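You operate a simulated robot arm through the tools that you are given. There is no shell and no other tool. Be economical: measure what you need, move in short steps, check, and stop when the job is done.

You run a simulated robot arm. Do the job below in one go: nothing can be reset, and whatever is moved stays where it is left.

JOB
Put the black pad with the smallest size on its label from the narrow ledge on the blue card.

Only the result counts: the job must be done as asked and must still hold three seconds after the hand-in. Knocking over, shifting, dropping, spilling or breaking anything else fails it.

ROBOT AND FRAMES
A 6-joint arm with a two-finger parallel gripper, fixed in place. Base frame: the origin is at the foot of the arm, x ahead of it, y to its left, z up; the work surface is at about z = 0.75. Lengths are in m, angles in degrees, forces in N, time in s.
With the tool pointing down near the work surface it reaches from about 0.18 to 0.64 m from the base axis. Its first joint turns from -66.0 to 66.0 degrees. Payload 2.7 kg.
Tool frame: the origin (TCP) lies between the finger pads and is the grasp point; the fingertips stand 0.023 m ahead of it; z points along the fingers, y is the line along which they close. Largest opening 0.094 m; finger width 0.038, thickness 0.01; the body of the gripper, 0.054 by 0.096 m, starts 0.039 m behind the TCP.
Orientation is that of the tool frame in the base frame, as a unit quaternion [w, x, y, z]. With the fingers straight down and closing along the base's y, the tool's x points along the base's -x, its y along +y and its z along -z.

CONTROLS
- The arm moves only by the tool send_rows. Its argument "steps" is a list of rows, each a list of 7 numbers: the shift along the tool's x, y, z in units of 40 mm (1.0 is 40 mm), then the turn, a rotation vector about the tool's x, y, z in units of 5 degrees (1.0 is 5 degrees), then the opening, from 0 (shut) to 1 (fully open). In form: [[dx, dy, dz, wx, wy, wz, claw], ...]. A call has 1 to 12 rows; each row shifts and turns the commanded pose from where the row before left it, along the tool's axes as they then stand. A call with a number of a shift or a turn outside -1 to 1 is refused whole. A row lasts 0.2 s, in which the tool goes at most 0.05 m and 8.6 degrees; a call with a longer step from one row to the next is refused whole, and so is a gripper value outside its range. Where a pose cannot be reached the arm comes as near as it can. A force on the tool above 40 N (or 10 N above the force at the start of the call, whichever is more), or a blocked arm, ends the call early, and 0.2 s more pass. The fingers move at their own pace (about 0.045 m/s each) and stop on an object; they squeeze with about 43 N. The grip force told is the motor's: it shows also when the fingers shut on nothing. Time passes only in rows, and 0.2 s behind the last, so rows that do not move let the fingers close. It gives the time, the measured TCP pose, the force on the tool (base axes), the opening and the grip force at its end, in the units of the frame above (readings bear some noise), and new pictures: "views" is both (left out), scene, wrist or none.
- Cameras (640 x 400 px; columns grow to the right, rows downward): "scene" is fixed at [0.0654, -0.4294, 1.3923]; the picture's right is [0.84, -0.54, 0.00], its down [-0.37, -0.57, -0.74] and it looks along [0.40, 0.62, -0.68] (base axes); focal length 315 px, centre (320, 200). "wrist" rides on the gripper at [0.086, 0.016, -0.074] in the tool frame; the picture's right is [-0.18, 0.98, 0.00], its down [-0.58, -0.11, -0.81] and it looks along [-0.79, -0.15, 0.59] (tool axes); focal length 243 px, centre (320, 200). There is no depth. A picture from a camera that has moved, and an enlarged one, comes with that camera's place and axes in the base frame and with its lens.
- close_up(camera, box): a new picture of the part [left, top, right, bottom] of that camera's present view, enlarged. The clock stands still meanwhile.
- hand_in(): hands the job in; it is judged then, once.

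Work in short steps. Places have to be worked out from the pictures, the camera data and where the tool is seen: move nearer, look again, correct. Check each grasp and each placing, and mend what went wrong. You have 90 turns and 170 pictures in all, those below and enlarged ones among them. Open the gripper and draw the arm clear of the work before you hand the job in, unless the task says otherwise; then end with one line.

The tools are called after "Request:" by a JSON object that holds its "method" and its "body". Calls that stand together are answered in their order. send_rows: Moves the arm, as the interface text tells. Its arguments: {"type":"object","properties":{"steps":{"type":"array","items":{"type":"array","items":{"type":"number"}}},"views":{"type":"string","enum":["both","scene","wrist","none"]}},"required":["steps"]} The other tools are called the same way: close_up (camera, box) takes an enlarged picture of a part of a camera's view; hand_in () hands the job in.

At the start:

```text
time_s: 0.0
tcp_pos: [0.4709, 0.0804, 1.0546]
orientation: [-0.001, 0.0, 1.0, 0.0]
wrist_force: [-0.4, 0.3, 0.2]
width: 0.0941
gripper_force: 0.1
```

scene: 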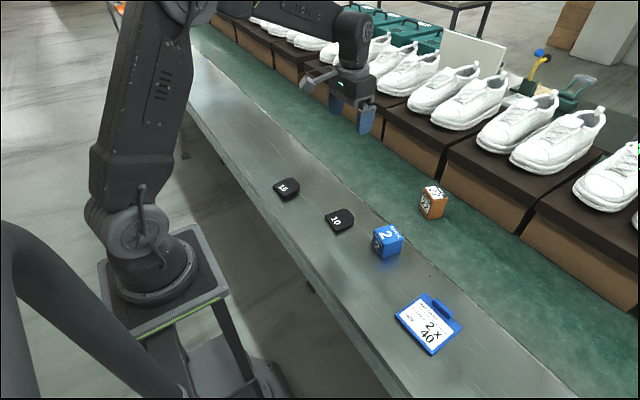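
wrist: 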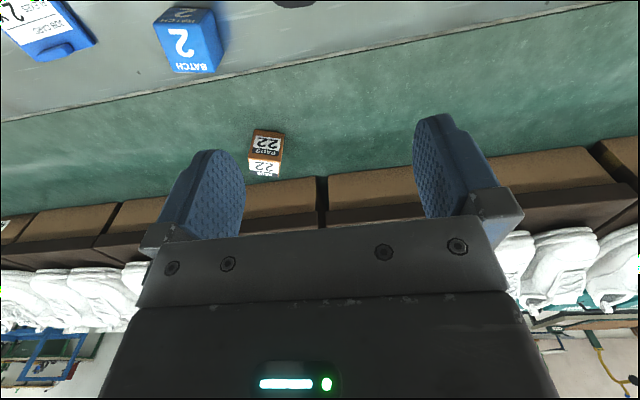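

I'll start by enlarging the scene to read the pad labels and look for the card and any further pads.

Request:
{"method": "close_up", "body": {"camera": "scene", "box": [250, 160, 410, 260]}}

Request:
{"method": "close_up", "body": {"camera": "scene", "box": [360, 270, 500, 370]}}

```text
4.00 times, centred on (330, 210) of scene
camera zoom: at [0.0654, -0.4294, 1.3923], right [0.84, -0.54, 0.0], down [-0.37, -0.57, -0.74], along [0.4, 0.62, -0.68], focal length 1261 px, centre (280, 160)
```

zoom: 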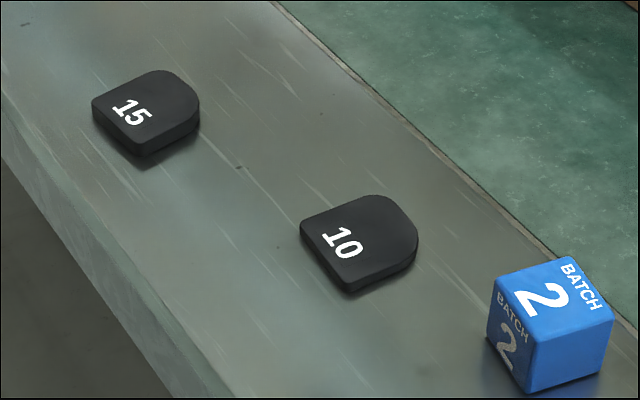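

```text
4.00 times, centred on (430, 320) of scene
camera zoom: at [0.0654, -0.4294, 1.3923], right [0.84, -0.54, 0.0], down [-0.37, -0.57, -0.74], along [0.4, 0.62, -0.68], focal length 1261 px, centre (-120, -280)
```

zoom: 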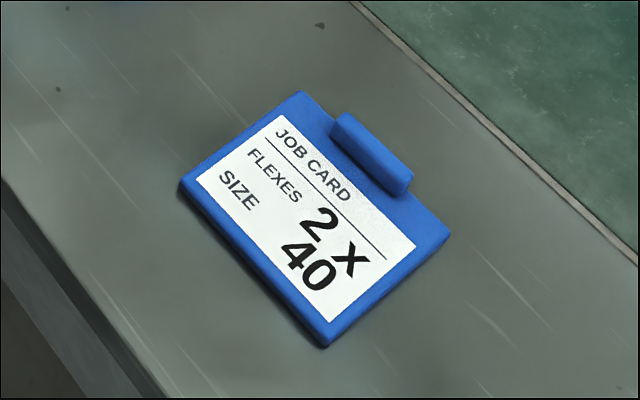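

The pads on the ledge read 15 and 10. I place pad 10 near (0.44, 0.047) and the card near (0.41, -0.30). I'll pull back at this height so the wrist camera sees the ledge, to check for other pads.

Request:
{"method": "send_rows", "body": {"steps": [[0.8, -0.2, 0, 0, 0, 0, 1], [0.8, -0.2, 0, 0, 0, 0, 1], [0.8, -0.2, 0, 0, 0, 0, 1], [0.8, -0.2, 0, 0, 0, 0, 1], [0, 0, 0, 0, 0, 0, 1]]}}

```text
time_s: 1.2
tcp_pos: [0.3445, 0.0471, 1.0543]
orientation: [0.001, 0.0, 1.0, 0.0]
wrist_force: [-0.1, 0.3, 0.2]
width: 0.094
gripper_force: 0.0
camera wrist: at [0.2581, 0.0645, 1.1301], right [0.18, 0.98, 0.0], down [0.58, -0.11, 0.81], along [0.79, -0.15, -0.59], focal length 243 px, centre (320, 200)
```

scene: 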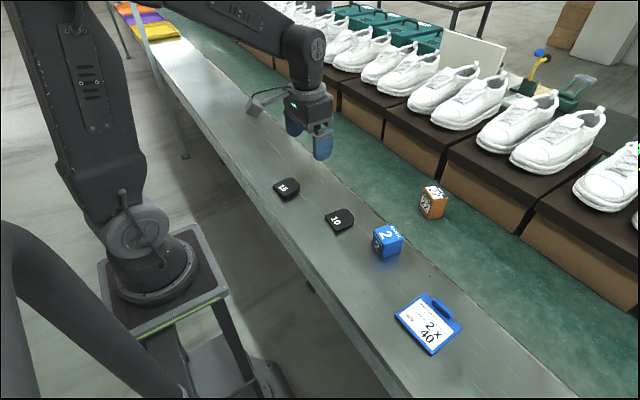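
wrist: 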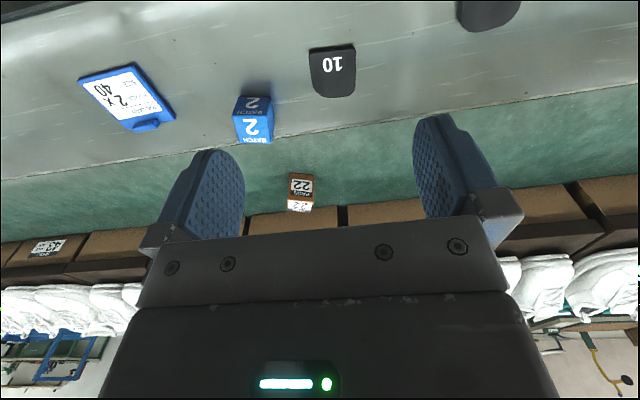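

The wrist view agrees with the scene view. Pad 10 is at about (0.438, 0.050), turned roughly 3°, and the ledge holds only the 15 and 10 pads. I'll move above it and come down part way.

Request:
{"method": "send_rows", "body": {"steps": [[-0.78, 0.03, 0.5, 0, 0, 0.3, 1], [-0.78, 0.03, 0.5, 0, 0, 0.3, 1], [-0.77, 0.03, 0.5, 0, 0, 0, 1], [0, 0, 0.9, 0, 0, 0, 1], [0, 0, 0.9, 0, 0, 0, 1], [0, 0, 0.9, 0, 0, 0, 1], [0, 0, 0.6, 0, 0, 0, 1], [0, 0, 0, 0, 0, 0, 1]]}}

```text
time_s: 3.0
tcp_pos: [0.4394, 0.0488, 0.8622]
orientation: [0.001, 0.026, 1.0, 0.0]
wrist_force: [-0.2, 0.0, 0.2]
width: 0.0942
gripper_force: 0.1
camera wrist: at [0.3535, 0.0698, 0.9382], right [0.23, 0.97, 0.0], down [0.57, -0.14, 0.81], along [0.78, -0.19, -0.59], focal length 243 px, centre (320, 200)
```

scene: 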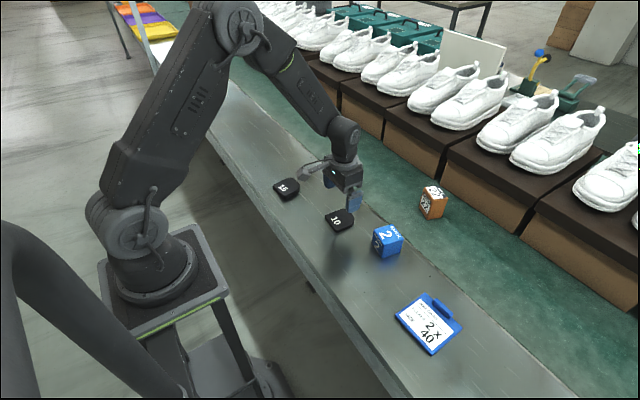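
wrist: 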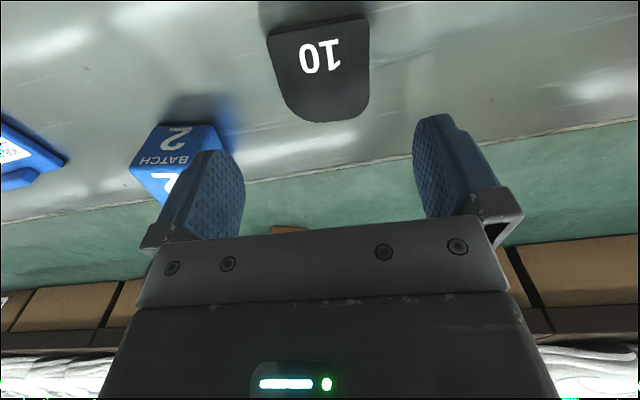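

The refined pad centre is about (0.442, 0.052), tilted about 4.8°. I'll correct for that and descend to z≈0.780.

Request:
{"method": "send_rows", "body": {"steps": [[-0.03, 0.07, 0.4, 0, 0, 0.3, 1], [0, 0, 0.6, 0, 0, 0, 1], [0, 0, 0.6, 0, 0, 0, 1], [0, 0, 0.45, 0, 0, 0, 1], [0, 0, 0, 0, 0, 0, 1]]}}

```text
time_s: 4.2
tcp_pos: [0.4383, 0.0526, 0.7811]
orientation: [0.001, 0.04, 0.999, 0.0]
wrist_force: [0.4, 0.6, 0.2]
width: 0.0941
gripper_force: 0.1
camera wrist: at [0.3549, 0.0749, 0.8567], right [0.26, 0.97, 0.0], down [0.57, -0.15, 0.81], along [0.78, -0.21, -0.59], focal length 243 px, centre (320, 200)
```

scene: 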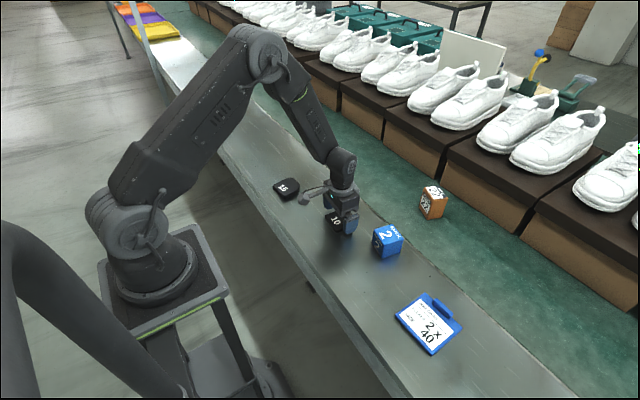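
wrist: 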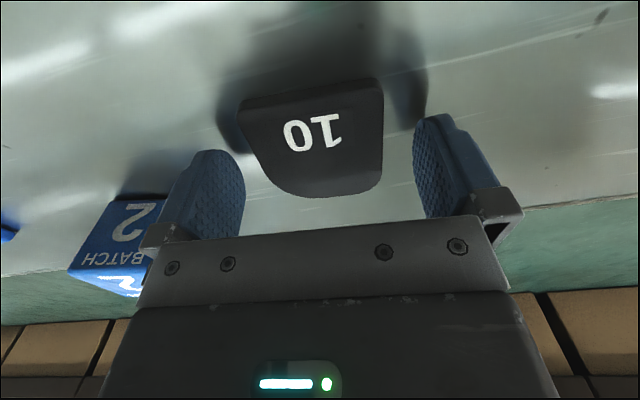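

The pad sits between the fingers and squared up, and the wrist force shows no contact. I'll lower 3 mm more and close.

Request:
{"method": "send_rows", "body": {"steps": [[-0.05, 0, 0.08, 0, 0, 0, 1], [0, 0, 0, 0, 0, 0, 0], [0, 0, 0, 0, 0, 0, 0], [0, 0, 0, 0, 0, 0, 0], [0, 0, 0, 0, 0, 0, 0], [0, 0, 0, 0, 0, 0, 0]]}}

```text
time_s: 5.6
tcp_pos: [0.4403, 0.0517, 0.7778]
orientation: [0.0, 0.039, 0.999, 0.0]
wrist_force: [0.0, 0.2, 0.3]
width: 0.067
gripper_force: 42.6
camera wrist: at [0.3566, 0.0748, 0.8536], right [0.26, 0.97, 0.0], down [0.57, -0.15, 0.81], along [0.78, -0.21, -0.59], focal length 243 px, centre (320, 200)
```

scene: 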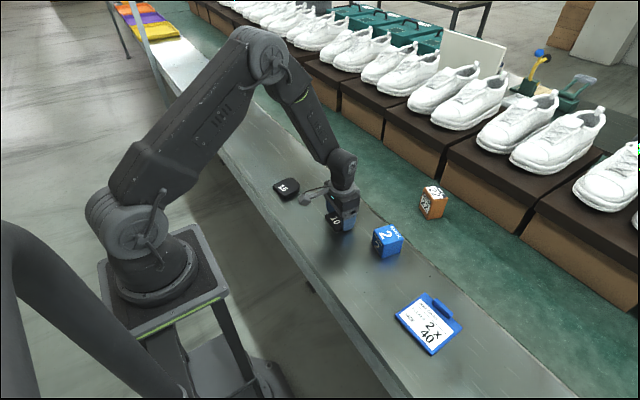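
wrist: 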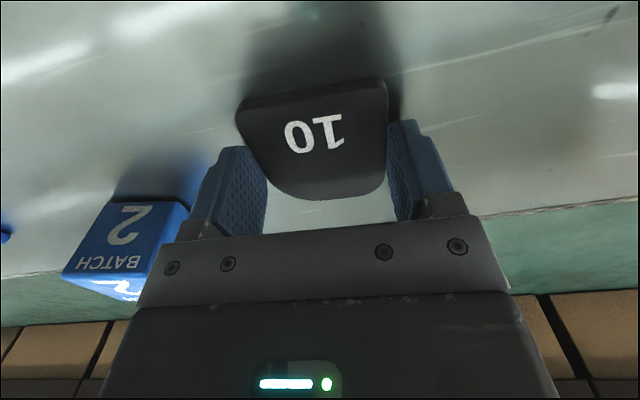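

The fingers stopped on the pad at 67 mm with about 43 N. I'll lift straight up and check the hold.

Request:
{"method": "send_rows", "body": {"steps": [[0, 0, -0.3, 0, 0, 0, 0], [0, 0, -0.6, 0, 0, 0, 0], [0, 0, -0.8, 0, 0, 0, 0], [0, 0, -0.8, 0, 0, 0, 0], [0, 0, -0.8, 0, 0, 0, 0], [0, 0, 0, 0, 0, 0, 0]]}}

```text
time_s: 7.0
tcp_pos: [0.4401, 0.0523, 0.9105]
orientation: [0.0, 0.038, 0.999, 0.001]
wrist_force: [0.1, 0.6, -0.3]
width: 0.067
gripper_force: 43.0
camera wrist: at [0.3565, 0.0755, 0.9864], right [0.26, 0.97, 0.0], down [0.57, -0.15, 0.81], along [0.78, -0.21, -0.59], focal length 243 px, centre (320, 200)
```

scene: 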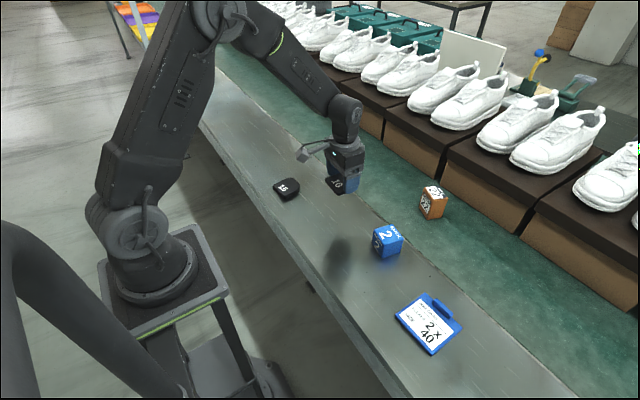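
wrist: 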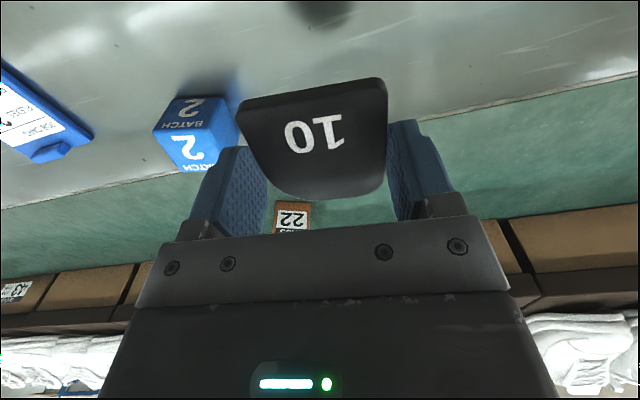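

The pad is held firmly. I'll square the yaw to the card and carry it at z≈0.91, clear of the blue cube, to about (0.426, -0.30).

Request:
{"method": "send_rows", "body": {"steps": [[0, 0, 0, 0, 0, -0.9, 0], [0.05, -0.88, 0, 0, 0, 0, 0], [0.05, -0.88, 0, 0, 0, 0, 0], [0.05, -0.88, 0, 0, 0, 0, 0], [0.05, -0.88, 0, 0, 0, 0, 0], [0.05, -0.88, 0, 0, 0, 0, 0], [0.05, -0.88, 0, 0, 0, 0, 0], [0.05, -0.88, 0, 0, 0, 0, 0], [0, -0.88, 0, 0, 0, 0, 0], [0, -0.88, 0, 0, 0, 0, 0], [0, -0.88, 0, 0, 0, 0, 0], [0, 0, 0, 0, 0, 0, 0]]}}

```text
time_s: 9.6
tcp_pos: [0.429, -0.2988, 0.91]
orientation: [0.0, -0.001, 1.0, 0.0]
wrist_force: [0.3, -0.4, -0.6]
width: 0.067
gripper_force: 42.7
camera wrist: at [0.3424, -0.2834, 0.9857], right [0.18, 0.98, 0.0], down [0.58, -0.11, 0.81], along [0.79, -0.15, -0.59], focal length 243 px, centre (320, 200)
```

scene: 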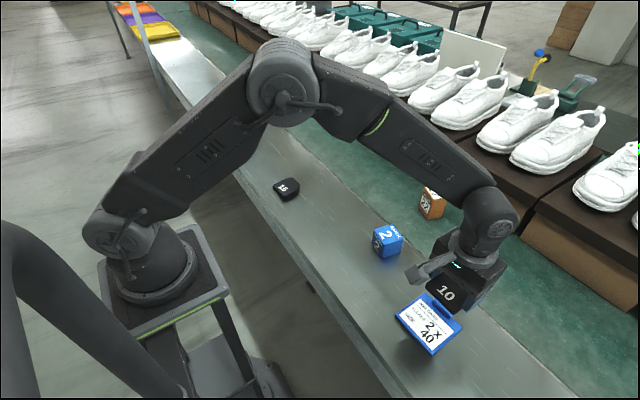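
wrist: 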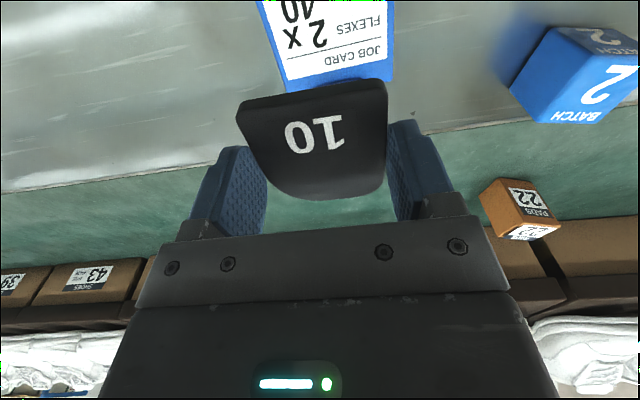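

The wrist view puts the card's centre at y≈-0.29, against -0.30 from the scene view. I'll take (0.424, -0.294), go down to z≈0.815 and look again.

Request:
{"method": "send_rows", "body": {"steps": [[0.12, 0.12, 0.4, 0, 0, 0, 0], [0, 0, 0.7, 0, 0, 0, 0], [0, 0, 0.7, 0, 0, 0, 0], [0, 0, 0.57, 0, 0, 0, 0], [0, 0, 0, 0, 0, 0, 0]]}}

Request:
{"method": "close_up", "body": {"camera": "scene", "box": [370, 250, 530, 370]}}

```text
time_s: 10.8
tcp_pos: [0.4231, -0.2952, 0.815]
orientation: [0.001, 0.0, 1.0, 0.0]
wrist_force: [0.1, 1.3, -0.8]
width: 0.0668
gripper_force: 42.9
camera wrist: at [0.3369, -0.278, 0.8903], right [0.18, 0.98, 0.0], down [0.58, -0.11, 0.81], along [0.79, -0.15, -0.59], focal length 243 px, centre (320, 200)
```

scene: 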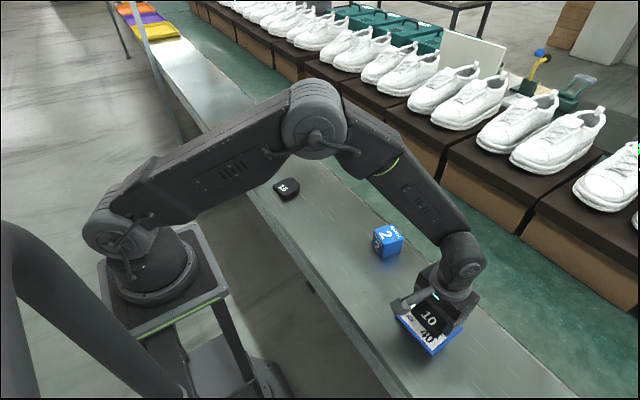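
wrist: 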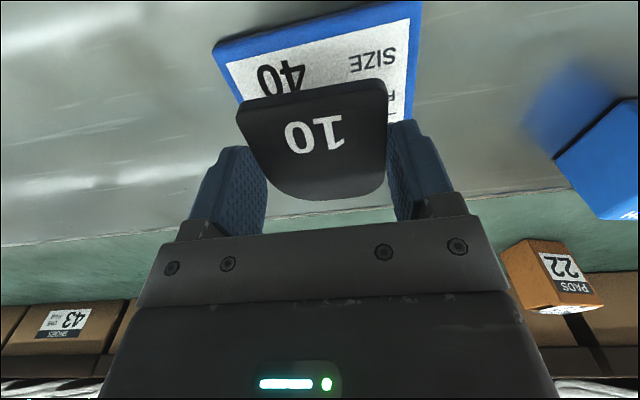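

```text
3.33 times, centred on (450, 310) of scene
camera zoom: at [0.0654, -0.4294, 1.3923], right [0.84, -0.54, 0.0], down [-0.37, -0.57, -0.74], along [0.4, 0.62, -0.68], focal length 1051 px, centre (-113, -167)
```

zoom: 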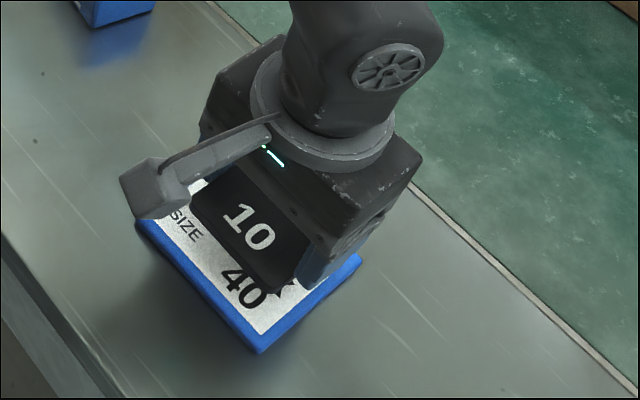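

The card spans about x 0.377–0.475, y -0.339 to -0.242, with the clip front at about x 0.466. The pad is centred in y and its far end is near x 0.461, so I'll back off 3 mm and lower towards contact.

Request:
{"method": "send_rows", "body": {"steps": [[0.08, 0.05, 0.25, 0, 0, 0, 0], [0, 0, 0.2, 0, 0, 0, 0], [0, 0, 0.05, 0, 0, 0, 0], [0, 0, 0.03, 0, 0, 0, 0], [0, 0, 0, 0, 0, 0, 0]]}}

Request:
{"method": "close_up", "body": {"camera": "scene", "box": [370, 250, 530, 370]}}

```text
time_s: 12.0
tcp_pos: [0.4194, -0.2929, 0.7937]
orientation: [0.0, 0.0, 1.0, -0.001]
wrist_force: [-0.2, -1.0, -0.2]
width: 0.067
gripper_force: 43.0
camera wrist: at [0.3336, -0.2761, 0.8694], right [0.18, 0.98, 0.0], down [0.58, -0.11, 0.81], along [0.79, -0.15, -0.59], focal length 243 px, centre (320, 200)
```

scene: 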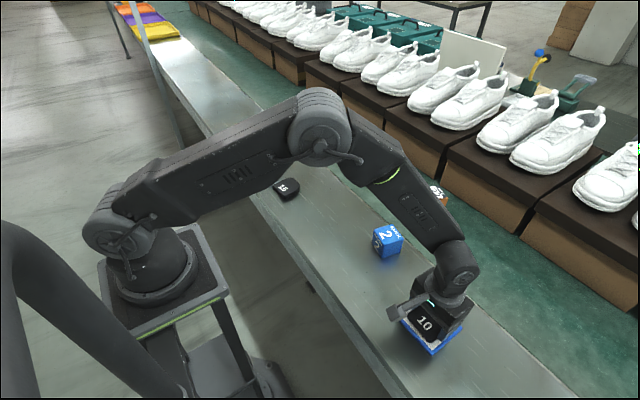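
wrist: 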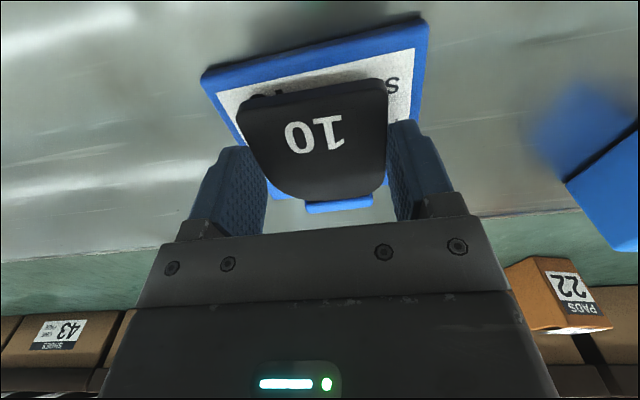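

```text
3.33 times, centred on (450, 310) of scene
camera zoom: at [0.0654, -0.4294, 1.3923], right [0.84, -0.54, 0.0], down [-0.37, -0.57, -0.74], along [0.4, 0.62, -0.68], focal length 1051 px, centre (-113, -167)
```

zoom: 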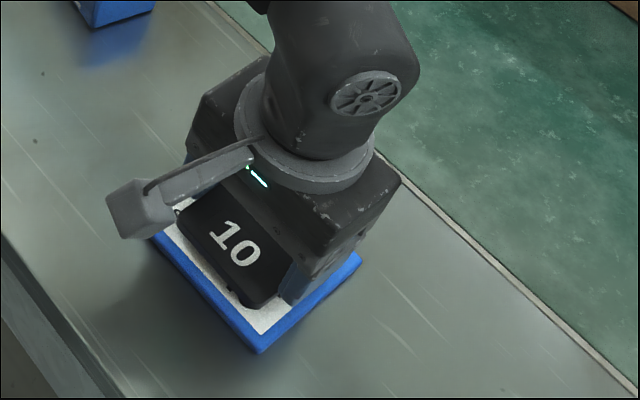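

The pad is a few mm above the card with about an 8 mm margin at the near edge, but its tip is close to the clip. I'll back off 4 mm more and lower in small steps to contact.

Request:
{"method": "send_rows", "body": {"steps": [[0.11, 0.05, 0, 0, 0, 0, 0], [0, 0, 0.05, 0, 0, 0, 0], [0, 0, 0.05, 0, 0, 0, 0], [0, 0, 0.03, 0, 0, 0, 0], [0, 0, 0, 0, 0, 0, 0]]}}

Request:
{"method": "close_up", "body": {"camera": "wrist", "box": [190, 20, 450, 240]}}

```text
time_s: 13.2
tcp_pos: [0.4148, -0.2919, 0.7884]
orientation: [0.001, 0.0, 1.0, 0.0]
wrist_force: [0.3, 0.2, -1.3]
width: 0.0665
gripper_force: 42.8
camera wrist: at [0.3289, -0.2746, 0.8639], right [0.18, 0.98, 0.0], down [0.58, -0.11, 0.81], along [0.79, -0.15, -0.59], focal length 243 px, centre (320, 200)
```

scene: 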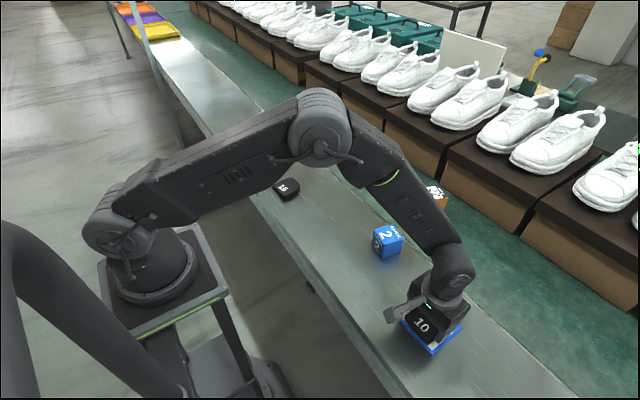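
wrist: 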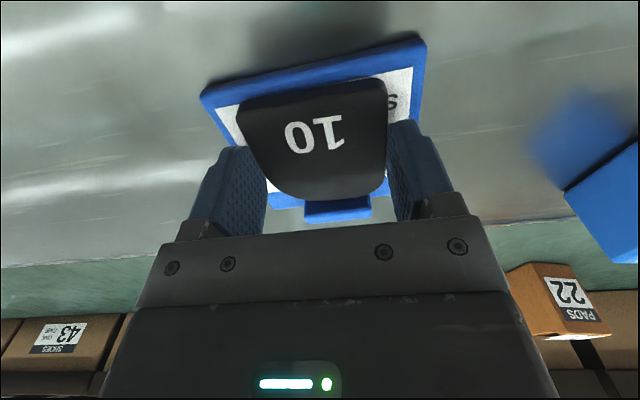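

```text
1.82 times, centred on (320, 130) of wrist
camera zoom: at [0.3289, -0.2746, 0.8639], right [0.18, 0.98, 0.0], down [0.58, -0.11, 0.81], along [0.79, -0.15, -0.59], focal length 441 px, centre (320, 327)
```

zoom: 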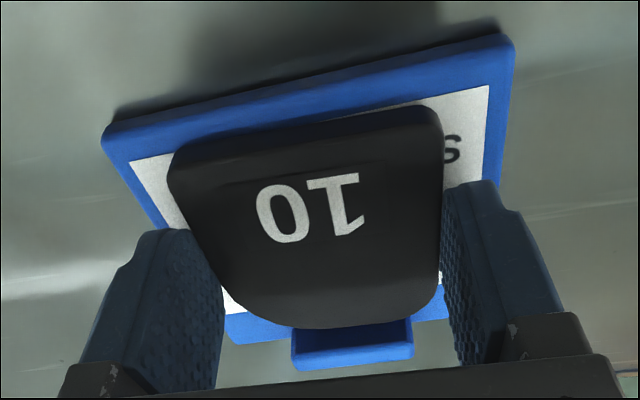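

I see no contact force yet, and the pad's tip appears clear of the clip. I'll lower in 1.2 mm steps.

Request:
{"method": "send_rows", "body": {"steps": [[0, 0, 0.03, 0, 0, 0, 0], [0, 0, 0.03, 0, 0, 0, 0], [0, 0, 0, 0, 0, 0, 0]], "views": "wrist"}}

```text
time_s: 14.0
tcp_pos: [0.4149, -0.291, 0.7872]
orientation: [0.002, 0.0, 1.0, -0.001]
wrist_force: [-3.8, 3.9, 19.8]
width: 0.0673
gripper_force: 43.2
camera wrist: at [0.329, -0.2748, 0.8629], right [0.18, 0.98, 0.0], down [0.58, -0.11, 0.81], along [0.79, -0.15, -0.59], focal length 243 px, centre (320, 200)
```

wrist: 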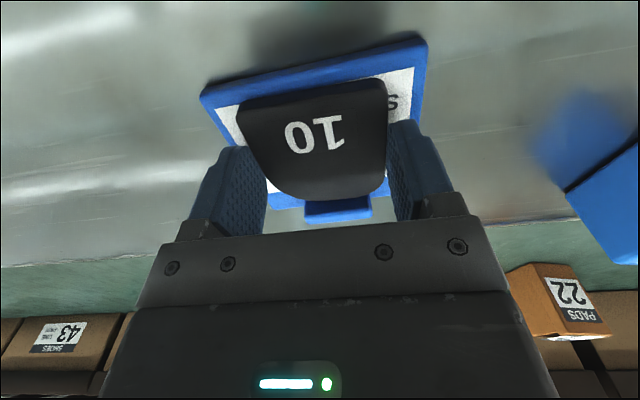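

There is about 20 N of contact at z≈0.787, so the pad is on the card. I'll ease up about 1 mm, open and let it settle.

Request:
{"method": "send_rows", "body": {"steps": [[0, 0, -0.03, 0, 0, 0, 0], [0, 0, 0, 0, 0, 0, 0.85], [0, 0, 0, 0, 0, 0, 1], [0, 0, 0, 0, 0, 0, 1], [0, 0, 0, 0, 0, 0, 1]]}}

```text
time_s: 15.2
tcp_pos: [0.414, -0.2918, 0.7874]
orientation: [0.0, 0.0, 1.0, 0.0]
wrist_force: [-0.3, -0.2, -0.2]
width: 0.0939
gripper_force: 0.1
camera wrist: at [0.3287, -0.2747, 0.8628], right [0.18, 0.98, 0.0], down [0.58, -0.11, 0.81], along [0.79, -0.15, -0.59], focal length 243 px, centre (320, 200)
```

scene: 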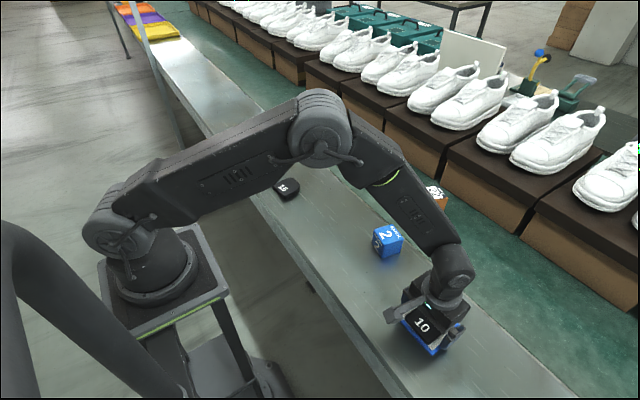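
wrist: 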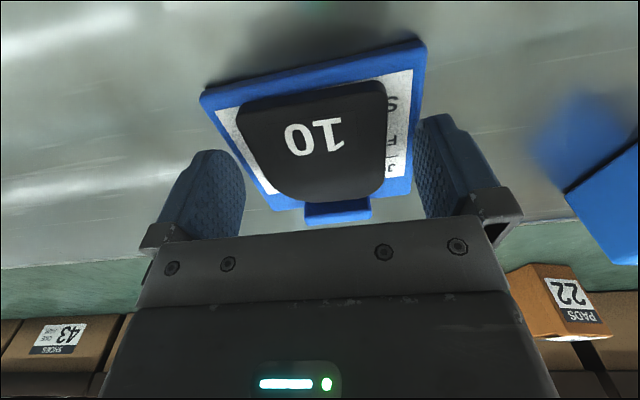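

The pad is released and lying on the card. I'll rise straight up, move clear and check.

Request:
{"method": "send_rows", "body": {"steps": [[0, 0, -0.4, 0, 0, 0, 1], [0, 0, -0.7, 0, 0, 0, 1], [0, 0, -0.9, 0, 0, 0, 1], [0, 0, -0.9, 0, 0, 0, 1], [0, 0, -0.9, 0, 0, 0, 1], [0.8, 0.4, -0.5, 0, 0, 0, 1], [0.8, 0.8, 0, 0, 0, 0, 1], [0, 0.9, 0, 0, 0, 0, 1], [0, 0.9, 0, 0, 0, 0, 1], [0, 0, 0, 0, 0, 0, 1]]}}

Request:
{"method": "close_up", "body": {"camera": "scene", "box": [360, 270, 500, 370]}}

```text
time_s: 17.4
tcp_pos: [0.3495, -0.1707, 0.9597]
orientation: [0.001, 0.0, 1.0, 0.0]
wrist_force: [0.4, -0.7, -0.4]
width: 0.0939
gripper_force: 0.1
camera wrist: at [0.264, -0.1541, 1.035], right [0.18, 0.98, 0.0], down [0.58, -0.11, 0.81], along [0.79, -0.15, -0.59], focal length 243 px, centre (320, 200)
```

scene: 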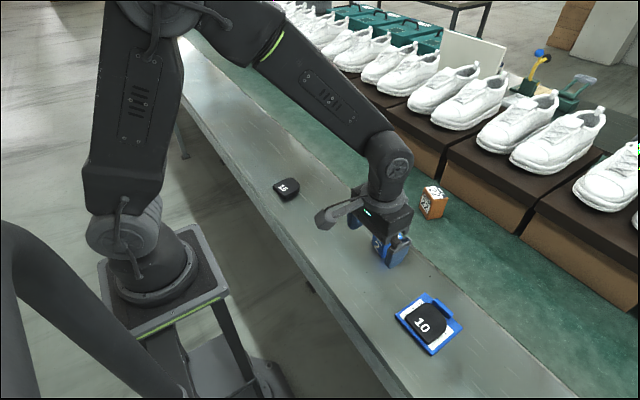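
wrist: 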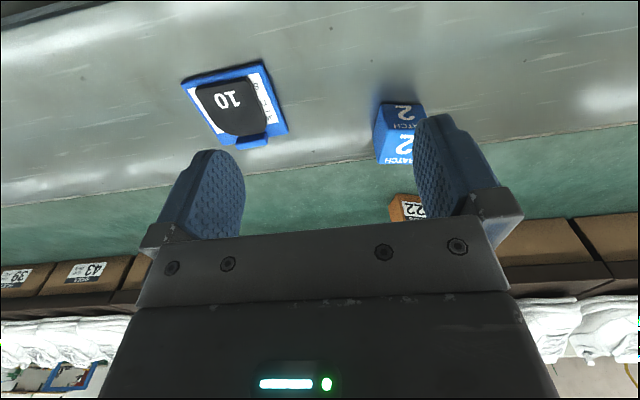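

```text
4.00 times, centred on (430, 320) of scene
camera zoom: at [0.0654, -0.4294, 1.3923], right [0.84, -0.54, 0.0], down [-0.37, -0.57, -0.74], along [0.4, 0.62, -0.68], focal length 1261 px, centre (-120, -280)
```

zoom: 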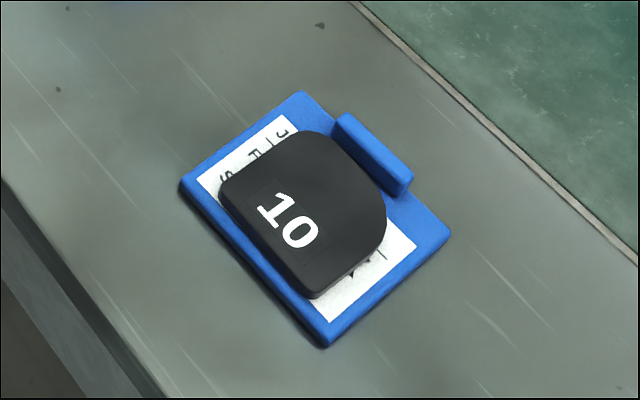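

The pad lies flat within the card and clear of the clip, the card hasn't moved, and the arm is clear with the gripper open. I'm handing in.

Request:
{"method": "hand_in", "body": {}}

```text
The job is handed in.
```

I put the size 10 pad, the smaller of the two pads on the ledge (the other is 15), flat on the blue card; nothing else was moved, and the job is handed in.
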